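You operate a simulated robot arm through the tools that you are given. There is no shell and no other tool. Be economical: measure what you need, move in short steps, check, and stop when the job is done.

Carry out the task below with a simulated robot arm. There is one attempt and no reset: what you move stays moved.

## Task
Raise the cream table leaf, lock it and stand the yellow torch on it.
Fine: throw the black lever to locked and press on the leaf to try it before the torch goes on. Set down upright: yellow torch.

The check looks at the end state, three seconds after you hand in, the way a careful person would. Anything else that was tipped, shoved, dropped, spilled or broken makes it a failure.

## Robot
A 7-joint arm with a two-finger parallel gripper, fixed in place. Base frame: the origin is at the foot of the arm, x ahead of it, y to its left, z up. Lengths are in mm, angles in rad, forces in N, time in s.
With the tool pointing down near the work surface it reaches from about 320 to 740 mm from the base axis. Its first joint turns from -2.007 to 2.007 rad. Payload 3.91 kg.
Tool frame: the origin (TCP) lies between the finger pads and is the grasp point; the fingertips stand 30 mm ahead of it; z points along the fingers, y is the line along which they close. Largest opening 110 mm; finger width 20, thickness 10; the body of the gripper, 48 by 112 mm, starts 55 mm behind the TCP.
Orientation is that of the tool frame in the base frame, as a unit quaternion [x, y, z, w]. With the fingers straight down and closing along the base's y, the tool's x points along the base's -x, its y along +y and its z along -z.

## Interface
- The arm moves only by the tool play_rows. Its argument "motion" is text: rows parted by semicolons, each of 6 numbers parted by spaces: the shift along the tool's x, y, z in mm, then the turn, a rotation vector about the tool's x, y, z in rad. In form: dx dy dz wx wy wz; .... A call has 1 to 12 rows; each row is the pose to reach, as a shift and turn from the pose commanded when the call began, along the tool's axes at that moment. "claw" is the finger opening in mm, from 0 to 110, set as the call begins (left out, the last holds). Rows are played at 5 a second. More than 50 mm and 0.15 rad between two rows, or a gripper value outside its range, and nothing of the call is played. A pose out of reach is approached as far as the arm can. The call stops where the force on the tool passes 40 N (or 10 N more than at its start, if that is more) or the arm is blocked; 0.2 s more then pass. Each finger travels about 108 mm/s and halts on what it meets, pressing with about 32 N; the grip force reading is that of the motor and also rises with nothing between the fingers. The clock runs only during rows and for 0.2 s after the last one: add rows that repeat a pose to give the fingers time. The reply holds the time, the measured pose of the TCP, the force on the tool along the base axes, the opening and the grip force, in the units named above and with some noise, with the torque about the TCP (base axes, N m) and any sound that the robot's microphone picked up.
- Cameras (640 x 400 px; columns grow to the right, rows downward): "scene" is fixed at [49.3, -501.1, 1261.7]; the picture's right is [0.81, -0.58, 0.00], its down [-0.27, -0.37, -0.89] and it looks along [0.52, 0.72, -0.46] (base axes); focal length 346 px, centre (320, 200). "wrist" rides on the gripper at [72, 17, -103] in the tool frame; the picture's right is [-0.23, 0.97, 0.00], its down [-0.76, -0.18, -0.62] and it looks along [-0.61, -0.14, 0.78] (tool axes); focal length 222 px, centre (320, 200). There is no depth. A picture from a camera that has moved, and an enlarged one, comes with that camera's place and axes in the base frame and with its lens.
- grab_frame(camera): a new picture of that camera. No time passes.
- raise_lower(by): slides the trunk up (or, below 0, down) by that many mm; the arm rides with it, the base frame stays. It gives what a move gives, with no picture.
- enlarge(camera, box): a new picture of the part [left, top, right, bottom] of that camera's present view, enlarged. No time passes.
- job_done(): hands the job in; it is judged then, once.

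Work in short steps. Places have to be worked out from the pictures, the camera data and where the tool is seen: move nearer, look again, correct. Check each grasp and each placing, and mend what went wrong. You have 120 turns and 84 pictures in all, those below and enlarged ones among them. Open the gripper and draw the arm clear of the work before you hand the job in, unless the task says otherwise; then end with one line.

The tools are called after "Request:" by a JSON object that holds its "op" and its "data". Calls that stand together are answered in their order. play_rows: Moves the arm, as the interface text tells. Its arguments: {"type":"object","properties":{"motion":{"type":"string"},"claw":{"type":"number"}},"required":["motion"]} The other tools are called the same way: raise_lower (by) slides the trunk up or down; grab_frame (camera) takes a picture; enlarge (camera, box) takes an enlarged picture of a part of a camera's view; job_done () hands the job in.

At the start:

```text
time_s: 0.0
ee_pos: [408.1, 274.0, 1035.6]
orientation: [0.0, 1.0, 0.0, 0.0]
wrist_force: [-0.8, 0.1, -0.4]
torque: [-0.02, 0.02, -0.01]
grip_width: 110.1
grasp_force: 0.0
trunk travel left (down, up): [-675.0, 315.0]
```

scene: 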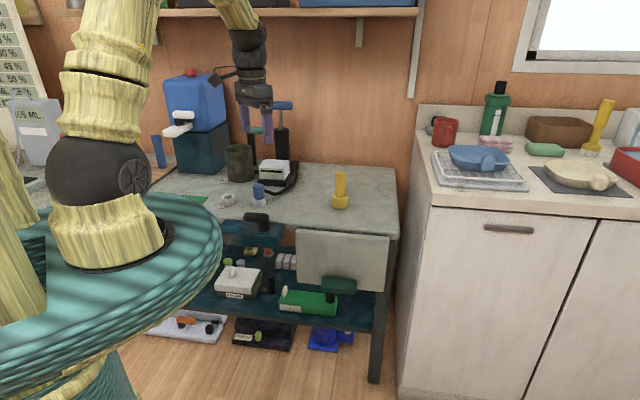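
wrist: 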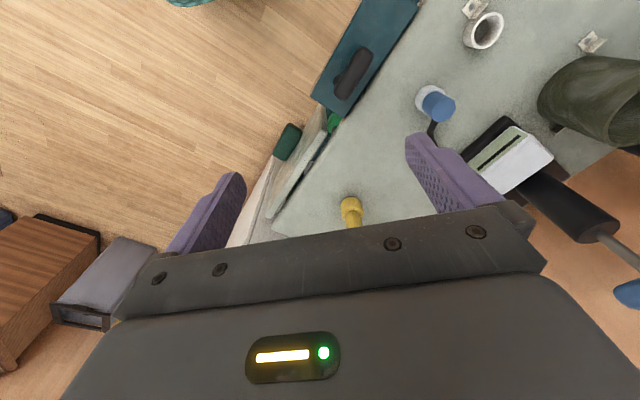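

The leaf seems to be the cream panel hanging at the table's front edge. I'll enlarge that area to find the handle and lever.

Request:
{"op": "enlarge", "data": {"camera": "scene", "box": [200, 150, 420, 290]}}

Request:
{"op": "enlarge", "data": {"camera": "scene", "box": [270, 210, 410, 300]}}

Request:
{"op": "enlarge", "data": {"camera": "wrist", "box": [220, 0, 480, 250]}}

```text
2.86 times, centred on (310, 220) of scene
camera zoom: at [49.3, -501.1, 1261.7], right [0.81, -0.58, 0.0], down [-0.27, -0.37, -0.89], along [0.52, 0.72, -0.46], focal length 989 px, centre (349, 143)
```

zoom: 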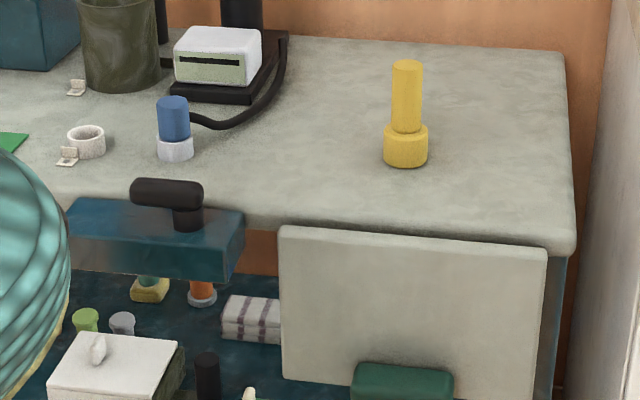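

```text
4.44 times, centred on (340, 255) of scene
camera zoom: at [49.3, -501.1, 1261.7], right [0.81, -0.58, 0.0], down [-0.27, -0.37, -0.89], along [0.52, 0.72, -0.46], focal length 1538 px, centre (231, -44)
```

zoom: 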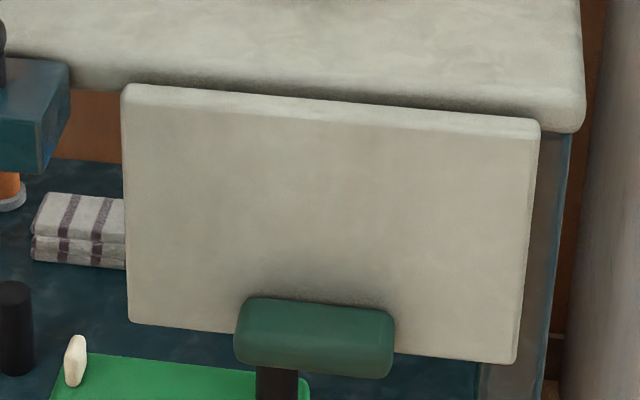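

```text
1.60 times, centred on (350, 125) of wrist
camera zoom: at [338.6, 292.9, 1139.4], right [0.23, 0.97, 0.0], down [0.76, -0.18, 0.62], along [0.61, -0.14, -0.78], focal length 355 px, centre (272, 320)
```

zoom: 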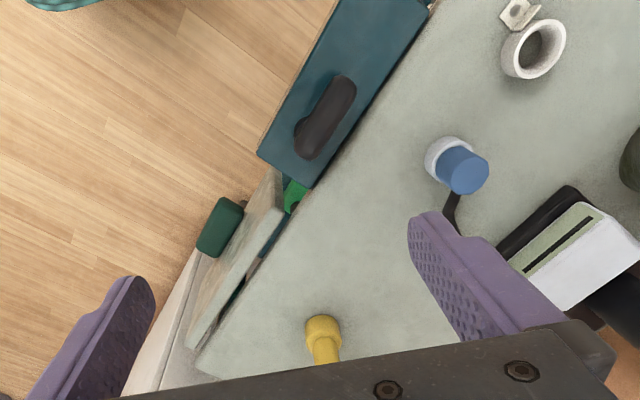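

The table edge appears to run diagonally, with the hinge from about (516,268) to (713,74) at z≈695 and the leaf hanging about 200 mm. I'll turn the tool 45° to face the leaf and look closer.

Request:
{"op": "play_rows", "data": {"motion": "1 -29 22 0 0 -0.131; 3 -58 45 0 0 -0.262; 4 -87 67 0 0 -0.393; 5 -116 90 0 0 -0.524; 7 -145 112 0 0 -0.654; 8 -174 135 0 0 -0.785"}}

Request:
{"op": "grab_frame", "data": {"camera": "wrist"}}

Request:
{"op": "grab_frame", "data": {"camera": "scene"}}

```text
time_s: 1.4
ee_pos: [402.6, 99.8, 897.8]
orientation: [-0.383, 0.924, 0.0, 0.0]
wrist_force: [-0.3, 0.0, -0.6]
torque: [-0.02, 0.02, 0.0]
grip_width: 109.9
grasp_force: 0.0
trunk travel left (down, up): [-675.0, 315.0]
```

```text
78 pictures are left
camera wrist: at [340.7, 61.1, 1003.7], right [-0.53, 0.85, 0.0], down [0.66, 0.41, 0.62], along [0.53, 0.33, -0.78], focal length 222 px, centre (320, 200)
```

wrist: 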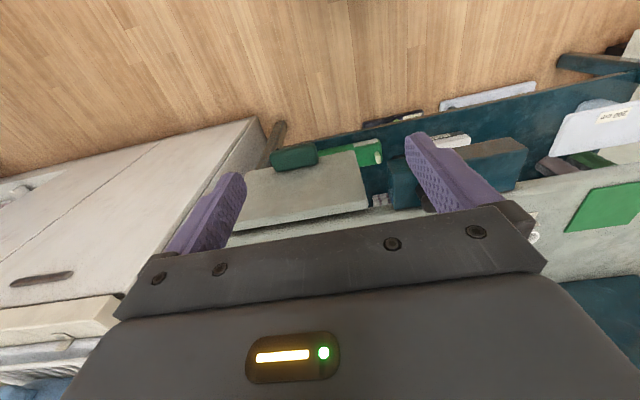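

```text
77 pictures are left
```

scene: 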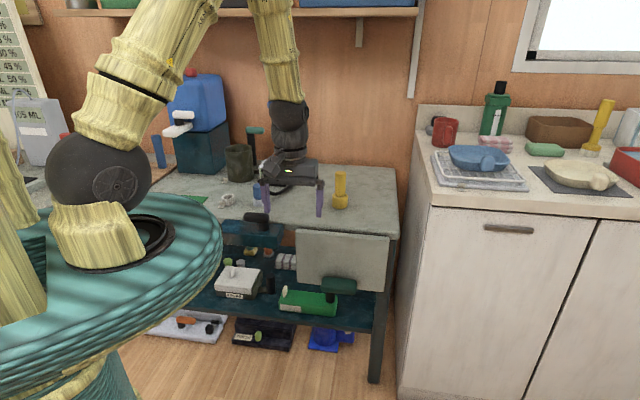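

The view shows the leaf, handle and lock box, so I'll enlarge them.

Request:
{"op": "enlarge", "data": {"camera": "wrist", "box": [230, 90, 550, 260]}}

```text
2.00 times, centred on (390, 175) of wrist
camera zoom: at [340.7, 61.1, 1003.7], right [-0.53, 0.85, 0.0], down [0.66, 0.41, 0.62], along [0.53, 0.33, -0.78], focal length 444 px, centre (180, 250)
```

zoom: 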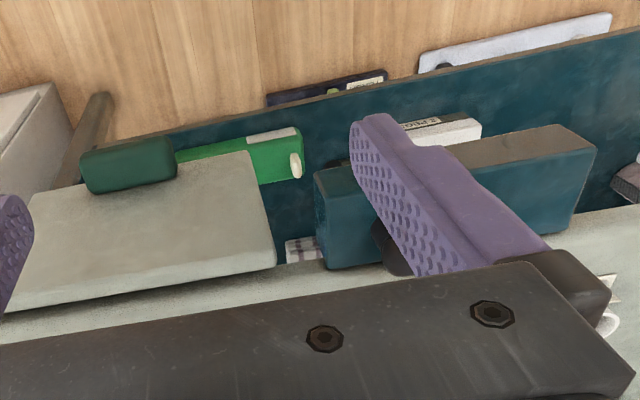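

Triangulating puts the green handle at about (584,140,530), with its bar parallel to the hinge. I'll yaw the tool so the fingers close across the bar, and move the camera left to see the leaf and lock.

Request:
{"op": "play_rows", "data": {"motion": "-9 12 7 0 0 0.143; -19 24 15 0 0 0.286; -28 36 22 0 0 0.428; -37 48 29 0 0 0.571; -47 60 37 0 0 0.714; -56 72 44 0 0 0.857; -66 84 52 0 0 1.0; -75 96 59 0 0 1.142; -84 108 66 0 0 1.285; -94 120 74 0 0 1.428; -103 131 81 0 0 1.571"}}

Request:
{"op": "grab_frame", "data": {"camera": "wrist"}}

```text
time_s: 3.8
ee_pos: [381.4, 265.8, 818.5]
orientation: [0.384, 0.923, -0.001, 0.001]
wrist_force: [0.4, 0.6, -0.4]
torque: [0.0, -0.03, -0.01]
grip_width: 109.9
grasp_force: 0.0
trunk travel left (down, up): [-675.0, 315.0]
```

```text
75 pictures are left
camera wrist: at [344.0, 330.7, 922.7], right [0.85, 0.53, 0.0], down [0.41, -0.67, 0.62], along [0.33, -0.53, -0.78], focal length 222 px, centre (320, 200)
```

wrist: 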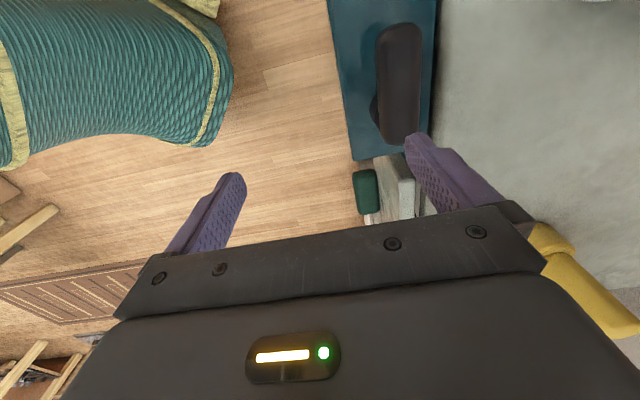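

The lock box with its black bar lever is at the top of the picture and the leaf with its handle sits below it. I'll enlarge it.

Request:
{"op": "enlarge", "data": {"camera": "wrist", "box": [310, 0, 470, 230]}}

```text
1.74 times, centred on (390, 115) of wrist
camera zoom: at [344.0, 330.7, 922.7], right [0.85, 0.53, 0.0], down [0.41, -0.67, 0.62], along [0.33, -0.53, -0.78], focal length 386 px, centre (198, 348)
```

zoom: 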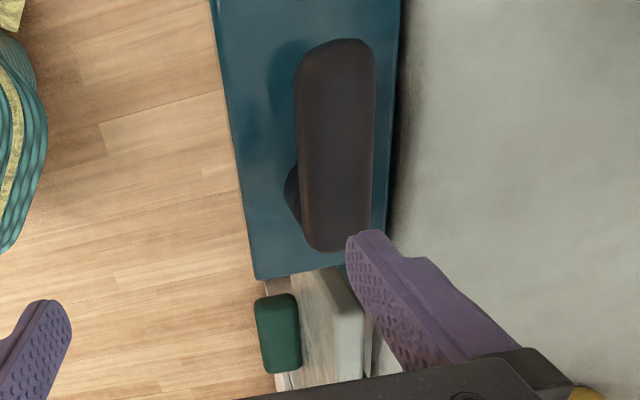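

The lever bar is centred near (418,333,736) with its pivot near the leaf-side end. I'll shift the camera to look directly at it for markings.

Request:
{"op": "play_rows", "data": {"motion": "33 30 -3 0 0 0; 66 60 -6 0 0 0; 100 89 -8 0 0 0"}}

Request:
{"op": "enlarge", "data": {"camera": "wrist", "box": [200, 0, 440, 240]}}

```text
time_s: 4.6
ee_pos: [374.2, 400.4, 827.5]
orientation: [0.384, 0.923, 0.001, -0.001]
wrist_force: [0.1, -0.2, -0.8]
torque: [-0.02, 0.02, 0.0]
grip_width: 110.4
grasp_force: 0.0
trunk travel left (down, up): [-675.0, 315.0]
```

```text
1.67 times, centred on (320, 120) of wrist
camera zoom: at [337.0, 464.8, 931.0], right [0.85, 0.53, 0.0], down [0.41, -0.66, 0.62], along [0.33, -0.53, -0.78], focal length 370 px, centre (320, 333)
```

zoom: 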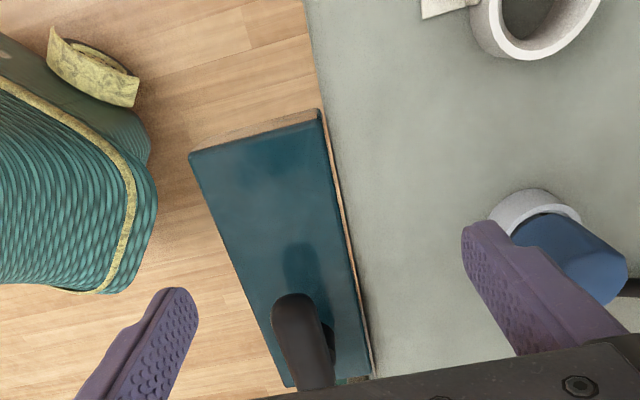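

I'll zoom the scene view in on the lever and on the green handle.

Request:
{"op": "enlarge", "data": {"camera": "scene", "box": [215, 200, 300, 255]}}

Request:
{"op": "enlarge", "data": {"camera": "scene", "box": [290, 260, 390, 320]}}

```text
7.27 times, centred on (258, 228) of scene
camera zoom: at [49.3, -501.1, 1261.7], right [0.81, -0.58, 0.0], down [-0.27, -0.37, -0.89], along [0.52, 0.72, -0.46], focal length 2516 px, centre (774, 0)
```

zoom: 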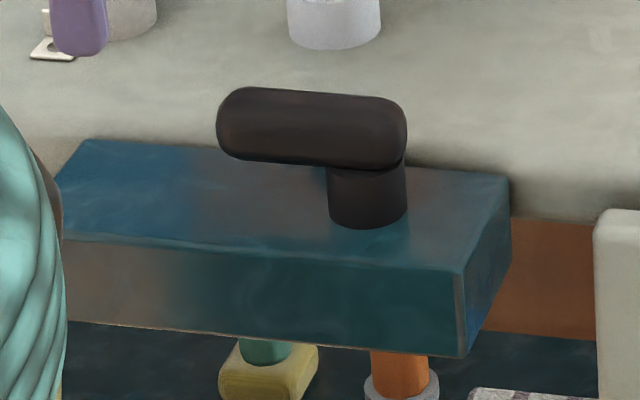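

```text
6.40 times, centred on (340, 290) of scene
camera zoom: at [49.3, -501.1, 1261.7], right [0.81, -0.58, 0.0], down [-0.27, -0.37, -0.89], along [0.52, 0.72, -0.46], focal length 2214 px, centre (192, -376)
```

zoom: 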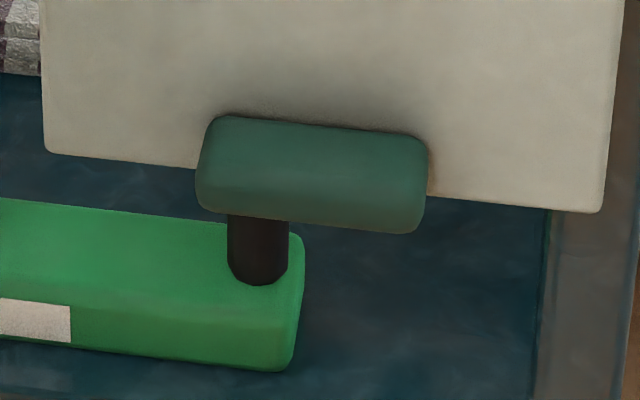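

The lever is a bar on a vertical post that presently points away from the leaf. The green bar is the leaf's handle, fixed to its front face. I'll move in front of the leaf at height, ready to pitch the tool toward the handle.

Request:
{"op": "play_rows", "data": {"motion": "-35 -25 0 0 0 0; -70 -50 0 0 0 0; -105 -75 0 0 0 0; -140 -100 0 0 0 0; -175 -125 0 0 0 0; -210 -150 0 0 0 0; -245 -175 0 0 0 0; -280 -201 0 0 0 0", "claw": 70}}

Request:
{"op": "play_rows", "data": {"motion": "0 0 9 -0.13 0 0; 0 0 18 -0.26 0 0; 0 0 27 -0.39 0 0; 0 0 36 -0.52 0 0; 0 0 45 -0.65 0 0; 0 0 54 -0.78 0 0"}}

Request:
{"op": "grab_frame", "data": {"camera": "wrist"}}

Request:
{"op": "grab_frame", "data": {"camera": "scene"}}

```text
time_s: 6.4
ee_pos: [427.9, 57.7, 827.2]
orientation: [0.383, 0.924, 0.0, 0.0]
wrist_force: [-0.2, -0.1, -0.7]
torque: [-0.02, -0.01, 0.01]
grip_width: 70.3
grasp_force: 0.1
trunk travel left (down, up): [-675.0, 315.0]
```

```text
time_s: 7.8
ee_pos: [429.5, 59.6, 774.6]
orientation: [0.354, 0.854, 0.352, 0.146]
wrist_force: [0.6, 0.3, 0.1]
torque: [-0.01, 0.01, -0.02]
grip_width: 70.1
grasp_force: 0.0
trunk travel left (down, up): [-675.0, 315.0]
```

```text
70 pictures are left
camera wrist: at [337.0, 69.0, 859.5], right [0.65, 0.33, 0.69], down [0.14, -0.94, 0.32], along [0.75, -0.11, -0.65], focal length 222 px, centre (320, 200)
```

wrist: 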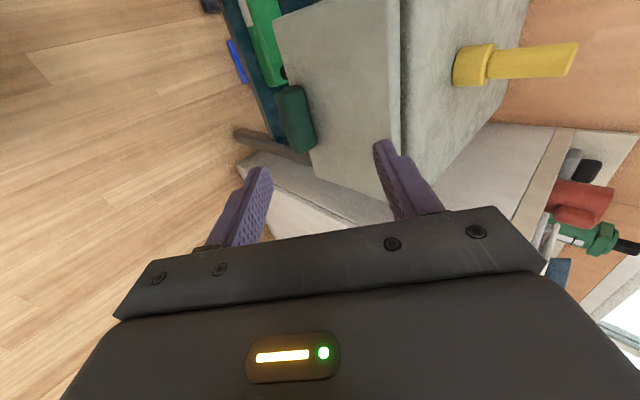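

```text
69 pictures are left
```

scene: 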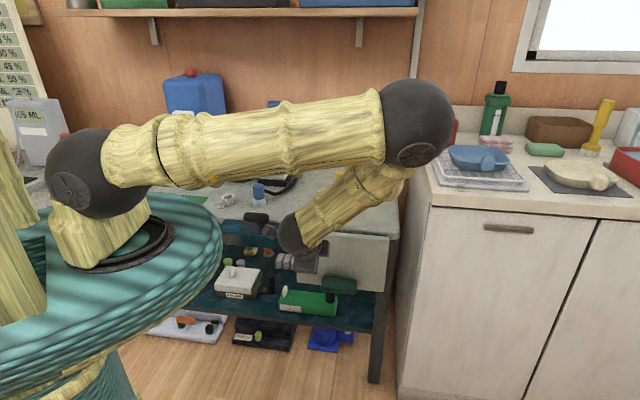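

The handle is in clear view, so I'll enlarge it.

Request:
{"op": "enlarge", "data": {"camera": "wrist", "box": [220, 60, 420, 200]}}

```text
2.86 times, centred on (320, 130) of wrist
camera zoom: at [337.0, 69.0, 859.5], right [0.65, 0.33, 0.69], down [0.14, -0.94, 0.32], along [0.75, -0.11, -0.65], focal length 635 px, centre (320, 400)
```

zoom: 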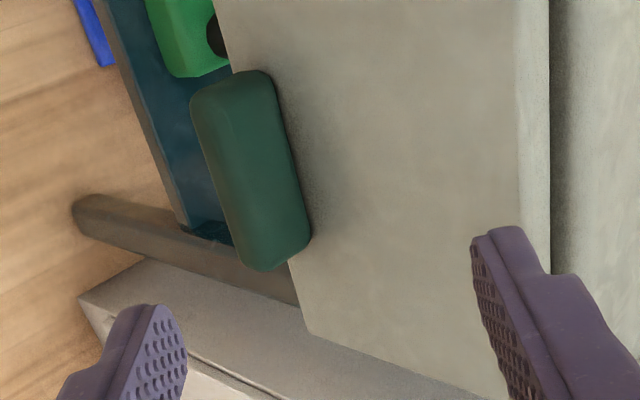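

The bar lies parallel to the hinge, close against the leaf near its lower edge. I'll lower the trunk 150, then finish pitching to horizontal in front of the handle.

Request:
{"op": "raise_lower", "data": {"by": -150}}

Request:
{"op": "play_rows", "data": {"motion": "-8 -5 22 -0.131 0 0; -17 -11 44 -0.262 0 0; -25 -16 66 -0.393 0 0; -33 -21 88 -0.524 0 0; -42 -27 110 -0.655 0 0; -50 -32 116 -0.786 0 0"}}

Request:
{"op": "grab_frame", "data": {"camera": "wrist"}}

Request:
{"op": "grab_frame", "data": {"camera": "scene"}}

```text
time_s: 9.6
ee_pos: [429.5, 59.1, 623.1]
orientation: [0.354, 0.855, 0.351, 0.145]
wrist_force: [-0.2, 0.3, -0.7]
torque: [-0.03, -0.01, 0.0]
grip_width: 70.0
grasp_force: 0.0
trunk travel left (down, up): [-525.0, 465.0]
```

```text
time_s: 11.2
ee_pos: [524.2, 8.8, 532.6]
orientation: [0.266, 0.667, 0.624, 0.31]
wrist_force: [0.2, -0.7, 1.2]
torque: [-0.01, -0.01, 0.01]
grip_width: 69.9
grasp_force: 0.1
trunk travel left (down, up): [-525.0, 465.0]
stopped in row 6: the arm was blocked; the commanded pose is now the measured one
```

```text
67 pictures are left
camera wrist: at [399.9, -3.4, 546.9], right [0.12, -0.09, 0.99], down [0.05, -0.99, -0.1], along [0.99, 0.06, -0.11], focal length 222 px, centre (320, 200)
```

wrist: 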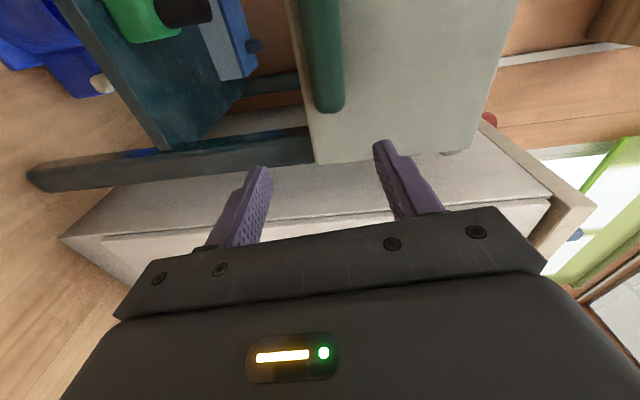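

```text
66 pictures are left
```

scene: 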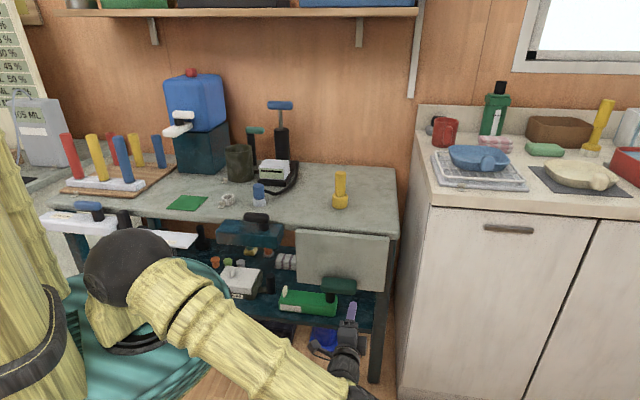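

The arm stopped slightly short, possibly at a limit, and sits about 52 mm right of the target. I'll shift left and correct the small attitude error.

Request:
{"op": "play_rows", "data": {"motion": "26 2 7 -0.01 0.028 0.04; 53 5 14 -0.02 0.056 0.08; 53 5 14 -0.02 0.056 0.08"}}

Request:
{"op": "grab_frame", "data": {"camera": "wrist"}}

```text
time_s: 11.9
ee_pos: [500.6, 54.1, 533.7]
orientation: [0.273, 0.657, 0.647, 0.273]
wrist_force: [-1.2, -0.4, 0.7]
torque: [-0.02, 0.0, 0.02]
grip_width: 70.3
grasp_force: 0.1
trunk travel left (down, up): [-525.0, 465.0]
```

```text
65 pictures are left
camera wrist: at [377.8, 33.2, 552.5], right [0.16, -0.15, 0.98], down [0.09, -0.98, -0.17], along [0.98, 0.12, -0.15], focal length 222 px, centre (320, 200)
```

wrist: 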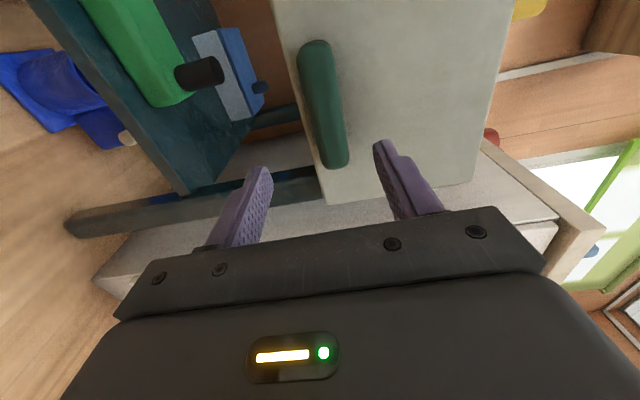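

The bar is about 27 mm high and centred near (580,141,536). I'll advance 80 mm and look.

Request:
{"op": "play_rows", "data": {"motion": "2 1 27 0 0 0; 3 2 54 0 0 0; 5 2 80 0 0 0"}}

Request:
{"op": "grab_frame", "data": {"camera": "wrist"}}

Request:
{"op": "enlarge", "data": {"camera": "scene", "box": [290, 220, 410, 340]}}

```text
time_s: 12.8
ee_pos: [550.7, 123.2, 532.5]
orientation: [0.274, 0.656, 0.651, 0.266]
wrist_force: [0.7, -0.1, -0.3]
torque: [0.01, 0.0, 0.01]
grip_width: 70.1
grasp_force: 0.0
trunk travel left (down, up): [-525.0, 465.0]
```

```text
64 pictures are left
camera wrist: at [428.4, 101.7, 551.2], right [0.17, -0.16, 0.97], down [0.1, -0.98, -0.18], along [0.98, 0.13, -0.15], focal length 222 px, centre (320, 200)
```

wrist: 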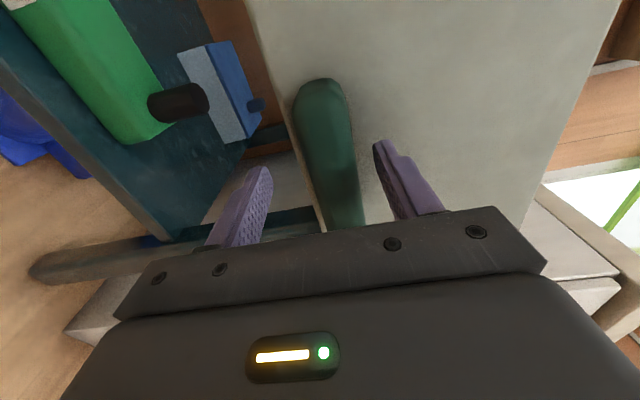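

```text
3.33 times, centred on (350, 280) of scene
camera zoom: at [49.3, -501.1, 1261.7], right [0.81, -0.58, 0.0], down [-0.27, -0.37, -0.89], along [0.52, 0.72, -0.46], focal length 1153 px, centre (220, -67)
```

zoom: 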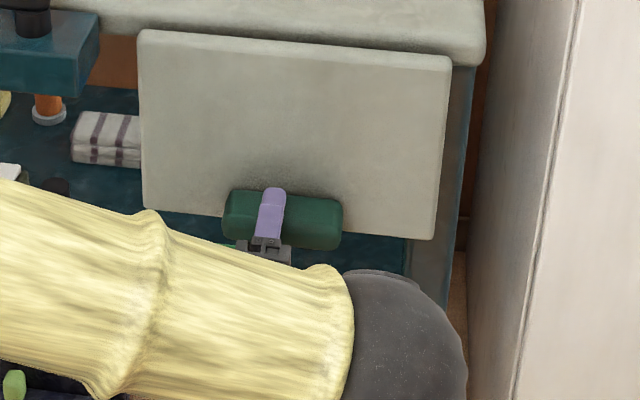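

The bar lies between the fingers and the tips are about at its centre line. I'll advance 14 mm, raise 3 mm, and close.

Request:
{"op": "play_rows", "data": {"motion": "0 2 7 0 0 0; 0 3 14 0 0 0"}}

Request:
{"op": "play_rows", "data": {"motion": "0 0 0 0 0 0; 0 0 0 0 0 0; 0 0 0 0 0 0", "claw": 10}}

Request:
{"op": "grab_frame", "data": {"camera": "wrist"}}

```text
time_s: 13.3
ee_pos: [560.5, 132.1, 535.2]
orientation: [0.273, 0.657, 0.651, 0.266]
wrist_force: [-0.5, -0.1, 0.2]
torque: [0.02, 0.0, -0.03]
grip_width: 70.1
grasp_force: 0.0
trunk travel left (down, up): [-525.0, 465.0]
```

```text
time_s: 14.2
ee_pos: [561.1, 131.5, 540.2]
orientation: [0.27, 0.653, 0.654, 0.269]
wrist_force: [3.7, 1.5, 37.4]
torque: [-0.07, -0.18, 1.4]
grip_width: 30.0
grasp_force: 45.2
trunk travel left (down, up): [-525.0, 465.0]
```

```text
62 pictures are left
camera wrist: at [438.6, 111.2, 557.8], right [0.16, -0.16, 0.97], down [0.1, -0.98, -0.18], along [0.98, 0.13, -0.14], focal length 222 px, centre (320, 200)
```

wrist: 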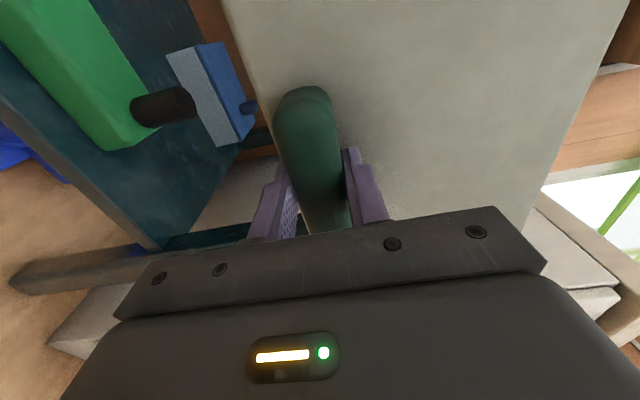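

The handle is gripped (30 mm), and the upward force shows the bar sits a few mm above my TCP. I'll relax upward 6 mm and read the forces.

Request:
{"op": "play_rows", "data": {"motion": "0 6 0 0 0 0; 0 6 0 0 0 0"}}

```text
time_s: 14.8
ee_pos: [560.3, 131.8, 539.7]
orientation: [0.273, 0.656, 0.65, 0.268]
wrist_force: [2.8, 0.2, 11.5]
torque: [0.27, -1.59, -0.54]
grip_width: 30.1
grasp_force: 44.7
trunk travel left (down, up): [-525.0, 465.0]
```

Force is mostly relieved with the bar at z≈540. I'll start the arc with about 15° around the hinge estimated at R≈155, D≈55 in the tool frame.

Request:
{"op": "play_rows", "data": {"motion": "0 4 -10 0.065 0 0; 0 8 -20 0.13 0 0; 0 14 -29 0.195 0 0; 0 19 -38 0.26 0 0; 0 19 -38 0.26 0 0"}}

Request:
{"op": "grab_frame", "data": {"camera": "scene"}}

```text
time_s: 15.9
ee_pos: [533.4, 105.2, 560.8]
orientation: [0.304, 0.735, 0.561, 0.229]
wrist_force: [-6.7, -2.7, 5.1]
torque: [0.91, -1.54, -0.31]
grip_width: 30.4
grasp_force: 45.1
trunk travel left (down, up): [-525.0, 465.0]
```

```text
61 pictures are left
```

scene: 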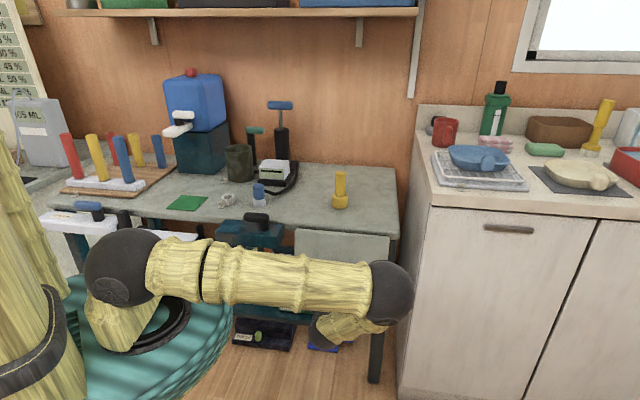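

The leaf swings with low forces. I'll continue another 30°.

Request:
{"op": "play_rows", "data": {"motion": "0 8 -20 0.13 0 0; 0 19 -38 0.26 0 0; 0 33 -55 0.39 0 0; 0 48 -70 0.52 0 0; 0 48 -70 0.52 0 0"}}

```text
time_s: 17.1
ee_pos: [493.6, 65.2, 624.7]
orientation: [0.354, 0.855, 0.351, 0.142]
wrist_force: [-11.7, -6.1, -1.0]
torque: [0.64, -1.35, 0.35]
grip_width: 31.9
grasp_force: 45.5
trunk travel left (down, up): [-525.0, 465.0]
```

Forces remain moderate at about 45°, with slight pressing toward the hinge. I'll continue 0.4 rad with a small radial correction.

Request:
{"op": "play_rows", "data": {"motion": "0 7 -20 0.13 0 0; 0 16 -38 0.26 0 0; 0 29 -55 0.39 0 0; 0 29 -55 0.39 0 0"}}

Request:
{"op": "grab_frame", "data": {"camera": "scene"}}

Request:
{"op": "grab_frame", "data": {"camera": "wrist"}}

```text
time_s: 18.1
ee_pos: [479.4, 52.3, 686.0]
orientation: [0.374, 0.907, 0.18, 0.071]
wrist_force: [-17.4, -6.4, 3.4]
torque: [0.81, -0.99, -0.68]
grip_width: 33.2
grasp_force: 44.9
trunk travel left (down, up): [-525.0, 465.0]
```

```text
60 pictures are left
```

scene: 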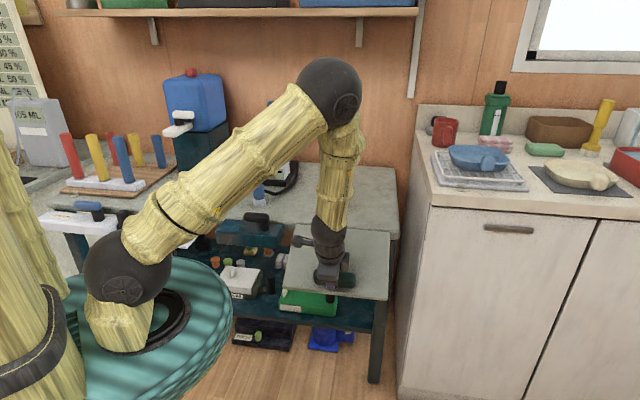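

```text
59 pictures are left
camera wrist: at [415.0, 87.5, 789.0], right [0.8, 0.48, 0.37], down [0.26, -0.82, 0.51], along [0.54, -0.31, -0.78], focal length 222 px, centre (320, 200)
```

wrist: 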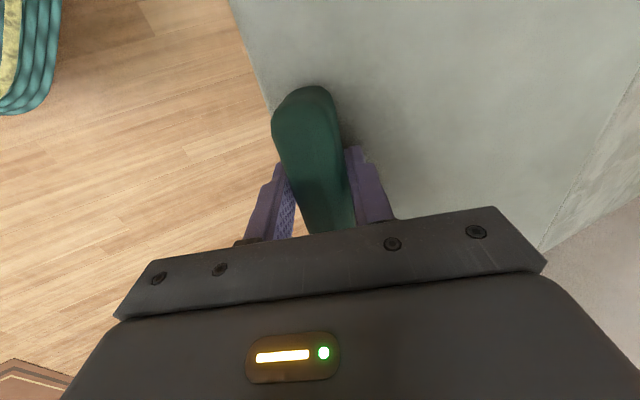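

About 22° remain, with the bar pressed lightly hinge-ward, so I'll back off 5 mm radially as I finish the arc.

Request:
{"op": "play_rows", "data": {"motion": "0 5 -20 0.13 0 0; 0 14 -38 0.26 0 0; 0 19 -46 0.325 0 0; 0 25 -54 0.39 0 0; 0 25 -54 0.39 0 0"}}

Request:
{"op": "grab_frame", "data": {"camera": "scene"}}

Request:
{"op": "grab_frame", "data": {"camera": "wrist"}}

```text
time_s: 19.4
ee_pos: [483.3, 54.5, 746.0]
orientation: [0.381, 0.924, 0.002, -0.001]
wrist_force: [-13.5, 1.4, 11.3]
torque: [1.02, -1.08, -0.64]
grip_width: 35.0
grasp_force: 44.9
trunk travel left (down, up): [-525.0, 465.0]
```

```text
58 pictures are left
```

scene: 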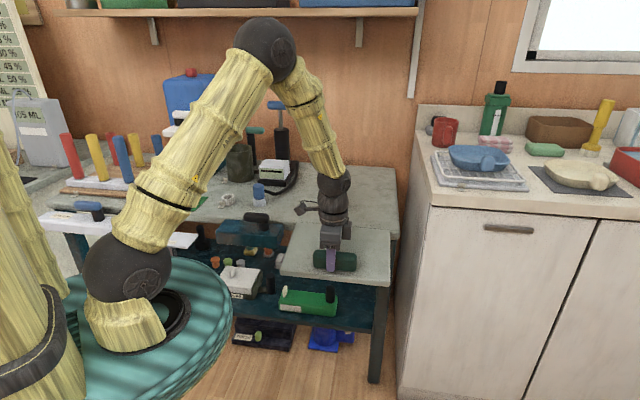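

```text
57 pictures are left
camera wrist: at [445.6, 118.6, 850.7], right [0.85, 0.53, 0.0], down [0.42, -0.66, 0.62], along [0.33, -0.53, -0.78], focal length 222 px, centre (320, 200)
```

wrist: 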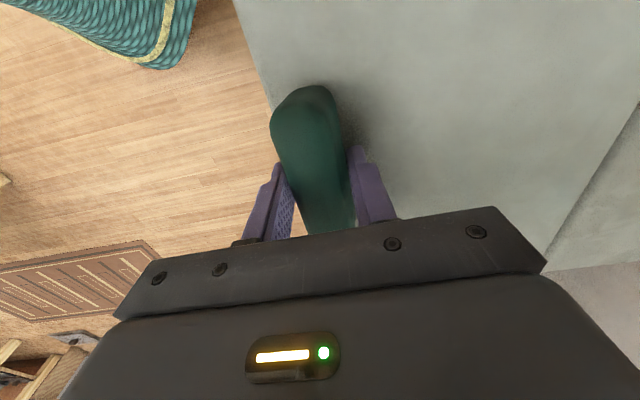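

The tool is now vertical. I'll check whether the leaf is level with the table.

Request:
{"op": "enlarge", "data": {"camera": "scene", "box": [205, 165, 405, 295]}}

```text
3.08 times, centred on (305, 230) of scene
camera zoom: at [49.3, -501.1, 1261.7], right [0.81, -0.58, 0.0], down [-0.27, -0.37, -0.89], along [0.52, 0.72, -0.46], focal length 1065 px, centre (366, 108)
```

zoom: 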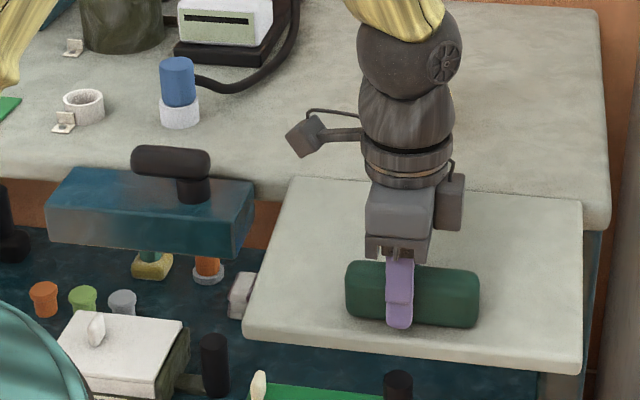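

The leaf may still droop slightly at its outer edge. I'll raise in small steps and watch for a stop or a click.

Request:
{"op": "play_rows", "data": {"motion": "0 0 -3 0 0 0; 0 0 -6 0 0 0; 0 0 -6 0 0 0"}}

Request:
{"op": "enlarge", "data": {"camera": "scene", "box": [205, 165, 405, 295]}}

```text
time_s: 20.1
ee_pos: [483.8, 53.7, 751.9]
orientation: [0.382, 0.924, 0.001, -0.003]
wrist_force: [-11.4, 8.2, 0.0]
torque: [1.09, -0.57, -0.56]
grip_width: 34.3
grasp_force: 45.3
trunk travel left (down, up): [-525.0, 465.0]
```

```text
3.08 times, centred on (305, 230) of scene
camera zoom: at [49.3, -501.1, 1261.7], right [0.81, -0.58, 0.0], down [-0.27, -0.37, -0.89], along [0.52, 0.72, -0.46], focal length 1065 px, centre (366, 108)
```

zoom: 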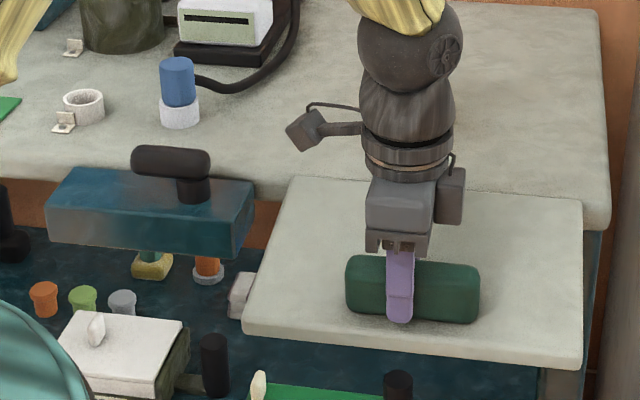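

Request:
{"op": "play_rows", "data": {"motion": "0 0 -4 0 0 0; 0 0 -8 0 0 0; 0 0 -8 0 0 0"}}

Request:
{"op": "enlarge", "data": {"camera": "scene", "box": [205, 165, 405, 295]}}

```text
time_s: 20.9
ee_pos: [484.8, 56.2, 758.6]
orientation: [0.381, 0.925, 0.002, -0.002]
wrist_force: [-5.8, 13.7, 0.4]
torque: [1.05, -1.12, -0.48]
grip_width: 32.5
grasp_force: 45.5
trunk travel left (down, up): [-525.0, 465.0]
```

```text
3.08 times, centred on (305, 230) of scene
camera zoom: at [49.3, -501.1, 1261.7], right [0.81, -0.58, 0.0], down [-0.27, -0.37, -0.89], along [0.52, 0.72, -0.46], focal length 1065 px, centre (366, 108)
```

zoom: 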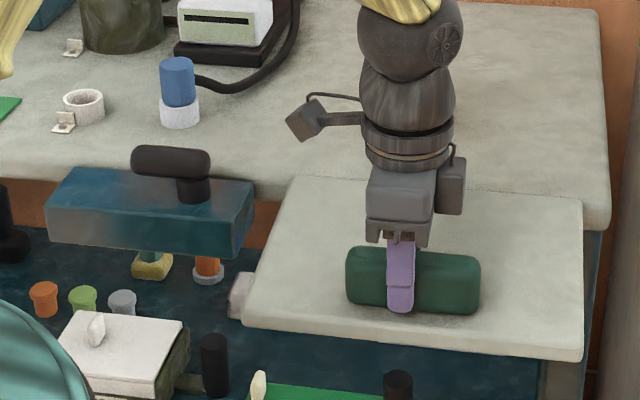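

The leaf is rising and the grip width is falling toward 30, meaning it is nearing level. I'll continue up, relieving the sideways force.

Request:
{"op": "play_rows", "data": {"motion": "1 0 -4 0 0 0; 2 0 -8 0 0 0; 2 0 -8 0 0 0"}}

Request:
{"op": "play_rows", "data": {"motion": "0 0 -3 0 0 0; 1 0 -6 0 0 0; 1 0 -6 0 0 0"}}

Request:
{"op": "enlarge", "data": {"camera": "scene", "box": [205, 165, 405, 295]}}

```text
time_s: 21.8
ee_pos: [485.8, 58.1, 765.6]
orientation: [0.381, 0.924, 0.001, 0.001]
wrist_force: [13.6, 16.2, -3.9]
torque: [0.98, -1.59, -0.43]
grip_width: 30.7
grasp_force: 45.2
trunk travel left (down, up): [-525.0, 465.0]
```

```text
time_s: 22.6
ee_pos: [487.7, 57.8, 771.2]
orientation: [0.381, 0.924, 0.001, 0.0]
wrist_force: [28.6, 19.9, -16.9]
torque: [0.46, -0.59, -0.6]
grip_width: 30.0
grasp_force: 45.1
trunk travel left (down, up): [-525.0, 465.0]
```

```text
3.08 times, centred on (305, 230) of scene
camera zoom: at [49.3, -501.1, 1261.7], right [0.81, -0.58, 0.0], down [-0.27, -0.37, -0.89], along [0.52, 0.72, -0.46], focal length 1065 px, centre (366, 108)
```

zoom: 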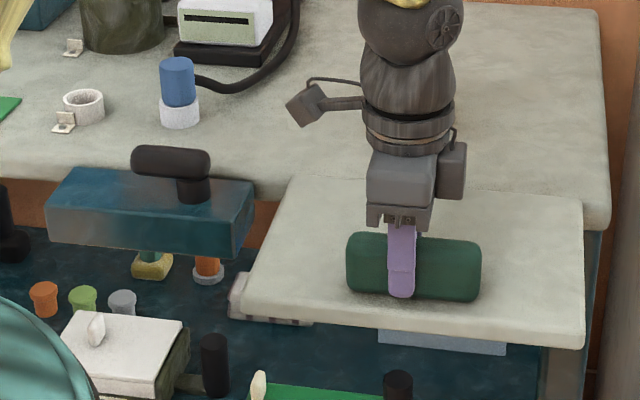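

The bar is aligned (30 mm) and force has built up, so the leaf is about level at its stop. I'll relieve the outward pull before releasing.

Request:
{"op": "play_rows", "data": {"motion": "0 3 0 0 0 0; 0 5 1 0 0 0; 0 5 1 0 0 0"}}

```text
time_s: 23.4
ee_pos: [487.7, 58.7, 770.5]
orientation: [0.382, 0.924, 0.0, -0.001]
wrist_force: [13.7, -3.8, 1.8]
torque: [-0.53, -1.62, -0.32]
grip_width: 29.9
grasp_force: 45.2
trunk travel left (down, up): [-525.0, 465.0]
```

Little weight is on the tool, so the leaf seems to hold itself. I'll open slightly and watch.

Request:
{"op": "play_rows", "data": {"motion": "0 0 0 0 0 0; 0 0 0 0 0 0", "claw": 50}}

Request:
{"op": "enlarge", "data": {"camera": "scene", "box": [205, 165, 405, 295]}}

```text
time_s: 23.9
ee_pos: [486.9, 61.1, 772.0]
orientation: [0.38, 0.925, 0.001, -0.003]
wrist_force: [0.2, -0.1, 0.8]
torque: [-0.01, -0.02, -0.01]
grip_width: 50.2
grasp_force: 0.1
trunk travel left (down, up): [-525.0, 465.0]
```

```text
3.08 times, centred on (305, 230) of scene
camera zoom: at [49.3, -501.1, 1261.7], right [0.81, -0.58, 0.0], down [-0.27, -0.37, -0.89], along [0.52, 0.72, -0.46], focal length 1065 px, centre (366, 108)
```

zoom: 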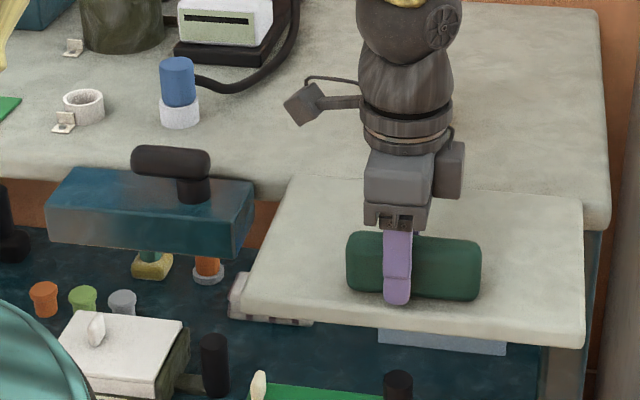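

The leaf holds itself. I'll lift clear and inspect how level it is before going for the lever.

Request:
{"op": "play_rows", "data": {"motion": "0 0 -45 0 0 0; 0 0 -90 0 0 0", "claw": 70}}

Request:
{"op": "enlarge", "data": {"camera": "scene", "box": [275, 210, 405, 285]}}

Request:
{"op": "grab_frame", "data": {"camera": "wrist"}}

```text
time_s: 24.6
ee_pos: [487.1, 61.1, 862.0]
orientation: [0.381, 0.925, 0.0, -0.002]
wrist_force: [0.0, 0.0, -0.3]
torque: [-0.03, 0.01, -0.01]
grip_width: 70.2
grasp_force: 0.0
trunk travel left (down, up): [-525.0, 465.0]
```

```text
4.92 times, centred on (340, 248) of scene
camera zoom: at [49.3, -501.1, 1261.7], right [0.81, -0.58, 0.0], down [-0.27, -0.37, -0.89], along [0.52, 0.72, -0.46], focal length 1703 px, centre (222, -34)
```

zoom: 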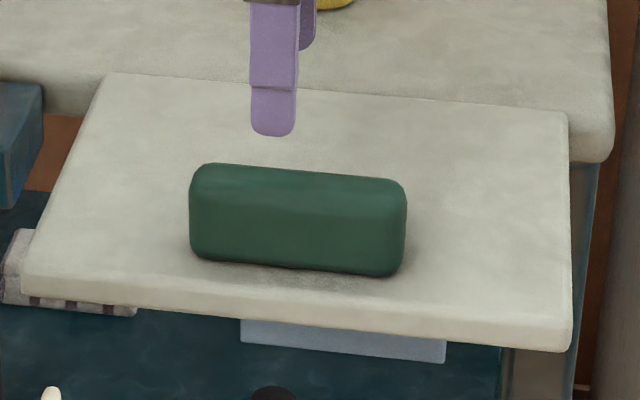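

```text
50 pictures are left
camera wrist: at [449.9, 123.6, 966.3], right [0.85, 0.53, 0.0], down [0.42, -0.66, 0.62], along [0.33, -0.53, -0.78], focal length 222 px, centre (320, 200)
```

wrist: 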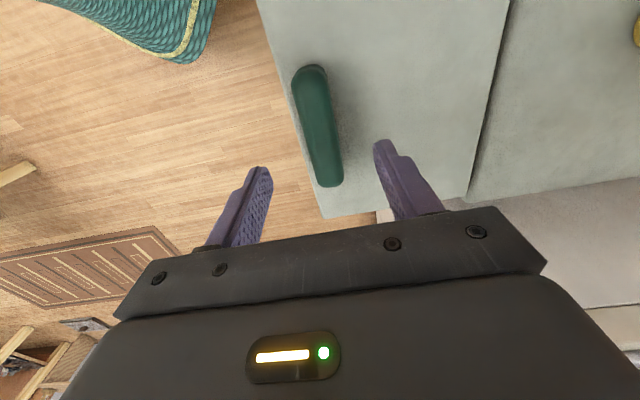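

It may still droop about 3°. I'll regrip and lift a little further to find out whether the stop has been reached.

Request:
{"op": "play_rows", "data": {"motion": "0 0 45 0 0 0; 0 0 90 0 0 0"}}

Request:
{"op": "play_rows", "data": {"motion": "0 0 0 0 0 0; 0 0 0 0 0 0; 0 0 0 0 0 0", "claw": 15}}

Request:
{"op": "play_rows", "data": {"motion": "0 0 -2 0 0 0; 0 1 -4 0 0 0; 0 1 -6 0 0 0; 0 1 -6 0 0 0"}}

```text
time_s: 25.1
ee_pos: [488.8, 60.5, 772.0]
orientation: [0.381, 0.924, 0.001, -0.002]
wrist_force: [-0.3, -0.7, 0.1]
torque: [0.01, 0.02, 0.0]
grip_width: 70.3
grasp_force: 0.2
trunk travel left (down, up): [-525.0, 465.0]
```

```text
time_s: 25.9
ee_pos: [486.8, 59.1, 770.8]
orientation: [0.382, 0.924, 0.0, -0.003]
wrist_force: [-7.1, -6.6, -3.2]
torque: [0.15, -0.17, -0.55]
grip_width: 29.8
grasp_force: 45.2
trunk travel left (down, up): [-525.0, 465.0]
```

```text
time_s: 26.7
ee_pos: [486.4, 58.6, 772.7]
orientation: [0.383, 0.924, -0.001, -0.005]
wrist_force: [3.5, -2.6, -21.4]
torque: [0.8, -1.01, -0.08]
grip_width: 29.8
grasp_force: 45.1
trunk travel left (down, up): [-525.0, 465.0]
stopped in row 3: the force on the tool passed its limit at 44 N (the readings are from after the stop); the commanded pose is now the measured one
```

The force limit was hit while lifting, so the leaf is at its upper stop. I'll release, rise, and move to view the lever.

Request:
{"op": "play_rows", "data": {"motion": "0 0 0 0 0 0; 0 0 0 0 0 0; 0 0 -45 0 0 0; 0 0 -90 0 0 0", "claw": 70}}

Request:
{"op": "play_rows", "data": {"motion": "44 14 0 0 0 0; 88 29 0 0 0 0; 132 43 5 0 0 0; 176 58 10 0 0 0; 221 72 12 0 0 0"}}

Request:
{"op": "enlarge", "data": {"camera": "wrist", "box": [290, 0, 490, 230]}}

Request:
{"op": "enlarge", "data": {"camera": "scene", "box": [205, 200, 405, 300]}}

```text
time_s: 27.7
ee_pos: [485.6, 59.9, 865.4]
orientation: [0.381, 0.925, -0.001, -0.004]
wrist_force: [0.3, 0.0, 0.2]
torque: [0.0, -0.01, 0.02]
grip_width: 70.0
grasp_force: 0.1
trunk travel left (down, up): [-525.0, 465.0]
```

```text
time_s: 28.9
ee_pos: [379.8, 268.6, 853.5]
orientation: [0.381, 0.925, -0.001, -0.003]
wrist_force: [-0.9, 0.2, 0.1]
torque: [-0.01, -0.03, -0.03]
grip_width: 70.0
grasp_force: 0.1
trunk travel left (down, up): [-525.0, 465.0]
```

```text
1.74 times, centred on (390, 115) of wrist
camera zoom: at [343.0, 332.0, 958.3], right [0.85, 0.53, -0.01], down [0.42, -0.66, 0.62], along [0.32, -0.53, -0.79], focal length 386 px, centre (198, 348)
```

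zoom: 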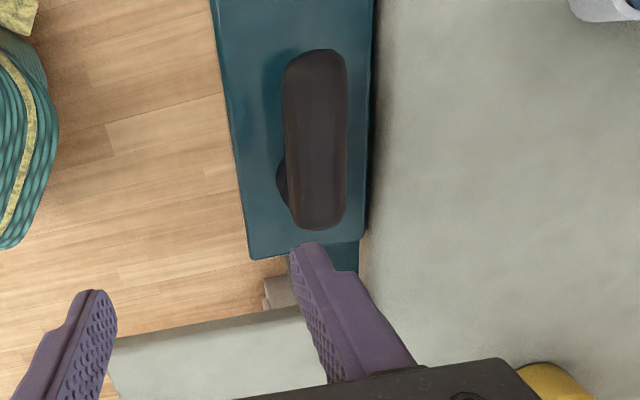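

```text
3.20 times, centred on (305, 250) of scene
camera zoom: at [49.3, -501.1, 1261.7], right [0.81, -0.58, 0.0], down [-0.27, -0.37, -0.89], along [0.52, 0.72, -0.46], focal length 1107 px, centre (368, 40)
```

zoom: 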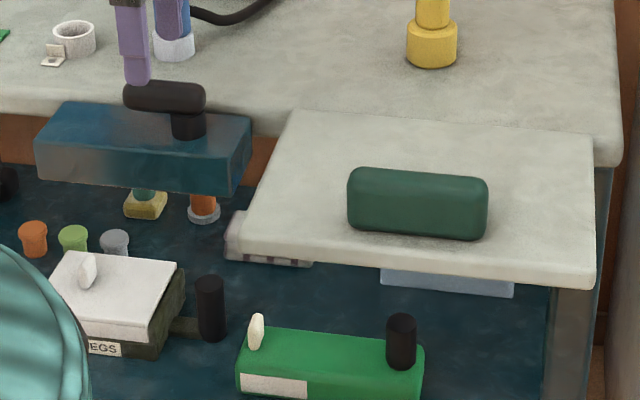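

The lever bar is centred near (418,330) with its top at about z 740. I'll position the open fingers to straddle its free (left) end, staying above it first.

Request:
{"op": "play_rows", "data": {"motion": "20 35 20 0 0 0; 38 70 40 0 0 0; 38 70 60 0 0 0"}}

Request:
{"op": "grab_frame", "data": {"camera": "wrist"}}

Request:
{"op": "enlarge", "data": {"camera": "scene", "box": [205, 180, 305, 250]}}

```text
time_s: 29.7
ee_pos: [402.6, 342.7, 792.5]
orientation: [0.382, 0.924, -0.001, -0.004]
wrist_force: [-0.4, 0.0, 0.1]
torque: [-0.02, 0.05, 0.02]
grip_width: 69.9
grasp_force: 0.1
trunk travel left (down, up): [-525.0, 465.0]
```

```text
47 pictures are left
camera wrist: at [365.5, 407.6, 897.4], right [0.85, 0.53, -0.01], down [0.42, -0.66, 0.62], along [0.32, -0.53, -0.79], focal length 222 px, centre (320, 200)
```

wrist: 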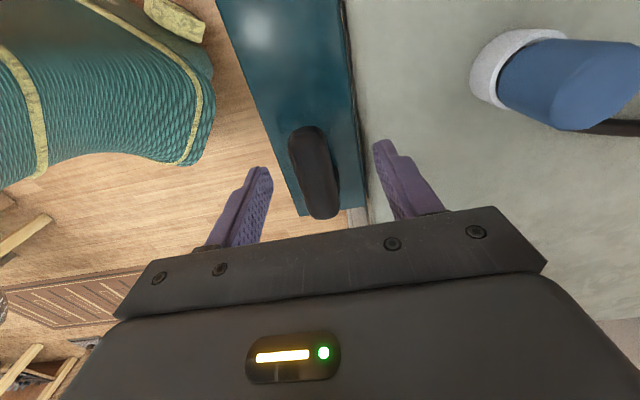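

```text
5.71 times, centred on (255, 215) of scene
camera zoom: at [49.3, -501.1, 1261.7], right [0.81, -0.58, 0.0], down [-0.27, -0.37, -0.89], along [0.52, 0.72, -0.46], focal length 1977 px, centre (691, 114)
```

zoom: 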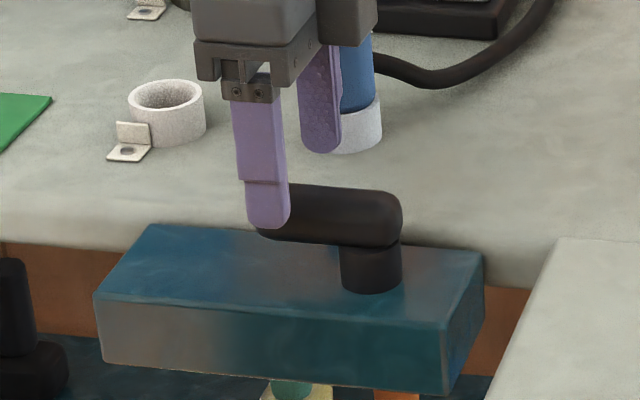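

The fingers straddle the bar's left part. I'll descend to tip height of about 724 in small steps.

Request:
{"op": "play_rows", "data": {"motion": "0 0 13 0 0 0; 0 0 26 0 0 0; 0 0 38 0 0 0"}}

Request:
{"op": "grab_frame", "data": {"camera": "wrist"}}

Request:
{"op": "enlarge", "data": {"camera": "scene", "box": [205, 180, 305, 250]}}

```text
time_s: 30.5
ee_pos: [401.9, 342.4, 755.1]
orientation: [0.382, 0.924, -0.002, -0.005]
wrist_force: [-1.0, -0.2, 0.3]
torque: [0.0, 0.0, 0.03]
grip_width: 69.7
grasp_force: 0.0
trunk travel left (down, up): [-525.0, 465.0]
```

```text
45 pictures are left
camera wrist: at [365.5, 406.7, 859.7], right [0.85, 0.53, -0.01], down [0.42, -0.66, 0.62], along [0.32, -0.53, -0.79], focal length 222 px, centre (320, 200)
```

wrist: 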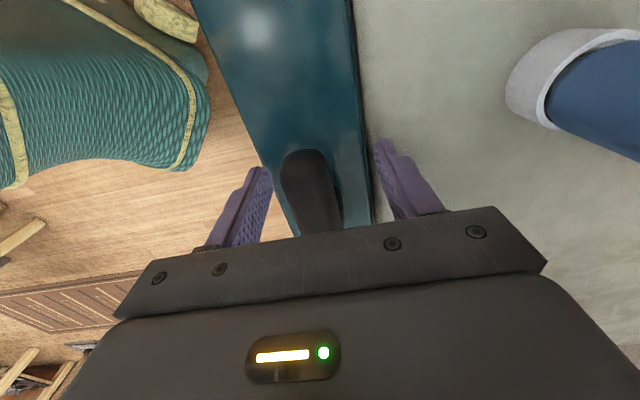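

```text
5.71 times, centred on (255, 215) of scene
camera zoom: at [49.3, -501.1, 1261.7], right [0.81, -0.58, 0.0], down [-0.27, -0.37, -0.89], along [0.52, 0.72, -0.46], focal length 1977 px, centre (691, 114)
```

zoom: 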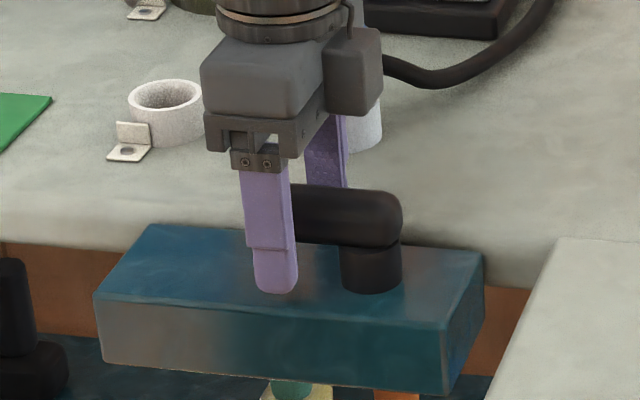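

The bar is straddled. I'll narrow the opening to 46 and push gently outward (−y tool) to see if the lever turns that way.

Request:
{"op": "play_rows", "data": {"motion": "0 0 0 0 0 0; 0 -6 0 0 0 0; 0 -12 0 0 0 0; 0 -18 0 0 0 0; 0 -22 0 0 0 0", "claw": 46}}

Request:
{"op": "enlarge", "data": {"camera": "scene", "box": [205, 180, 305, 250]}}

```text
time_s: 31.7
ee_pos: [387.3, 329.1, 755.4]
orientation: [0.382, 0.924, 0.001, -0.005]
wrist_force: [1.4, 9.9, -1.4]
torque: [0.17, -0.02, 0.2]
grip_width: 50.5
grasp_force: 4.9
trunk travel left (down, up): [-525.0, 465.0]
```

```text
5.71 times, centred on (255, 215) of scene
camera zoom: at [49.3, -501.1, 1261.7], right [0.81, -0.58, 0.0], down [-0.27, -0.37, -0.89], along [0.52, 0.72, -0.46], focal length 1977 px, centre (691, 114)
```

zoom: 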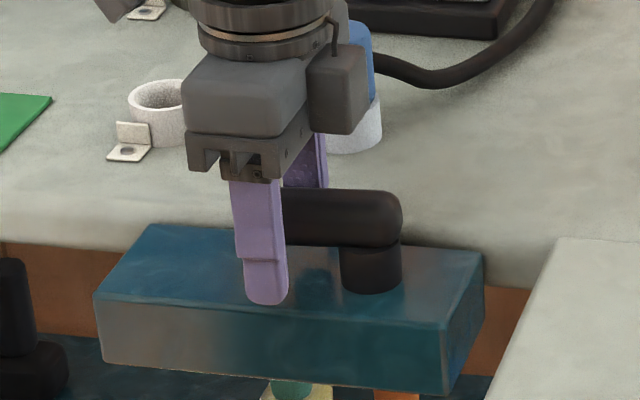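

The rear finger touches with about 10 N and the bar hasn't visibly turned. I'll push a few mm more.

Request:
{"op": "play_rows", "data": {"motion": "0 -4 0 0 0 0; 0 -7 0 0 0 0; 0 -7 0 0 0 0"}}

Request:
{"op": "enlarge", "data": {"camera": "scene", "box": [205, 180, 305, 250]}}

```text
time_s: 32.5
ee_pos: [382.7, 321.7, 754.8]
orientation: [0.382, 0.924, -0.002, -0.005]
wrist_force: [-1.1, 9.8, -0.4]
torque: [0.15, 0.1, 0.26]
grip_width: 49.1
grasp_force: 3.3
trunk travel left (down, up): [-525.0, 465.0]
```

```text
5.71 times, centred on (255, 215) of scene
camera zoom: at [49.3, -501.1, 1261.7], right [0.81, -0.58, 0.0], down [-0.27, -0.37, -0.89], along [0.52, 0.72, -0.46], focal length 1977 px, centre (691, 114)
```

zoom: 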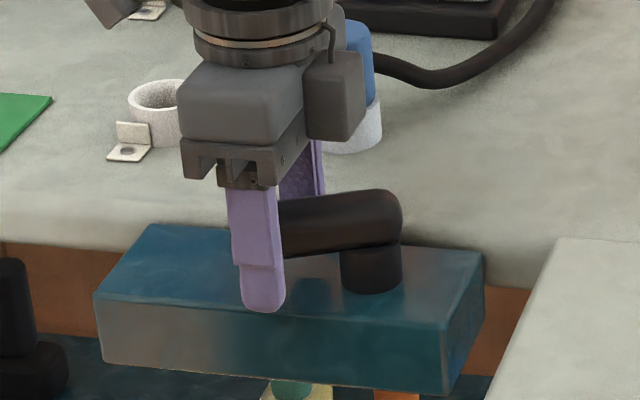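

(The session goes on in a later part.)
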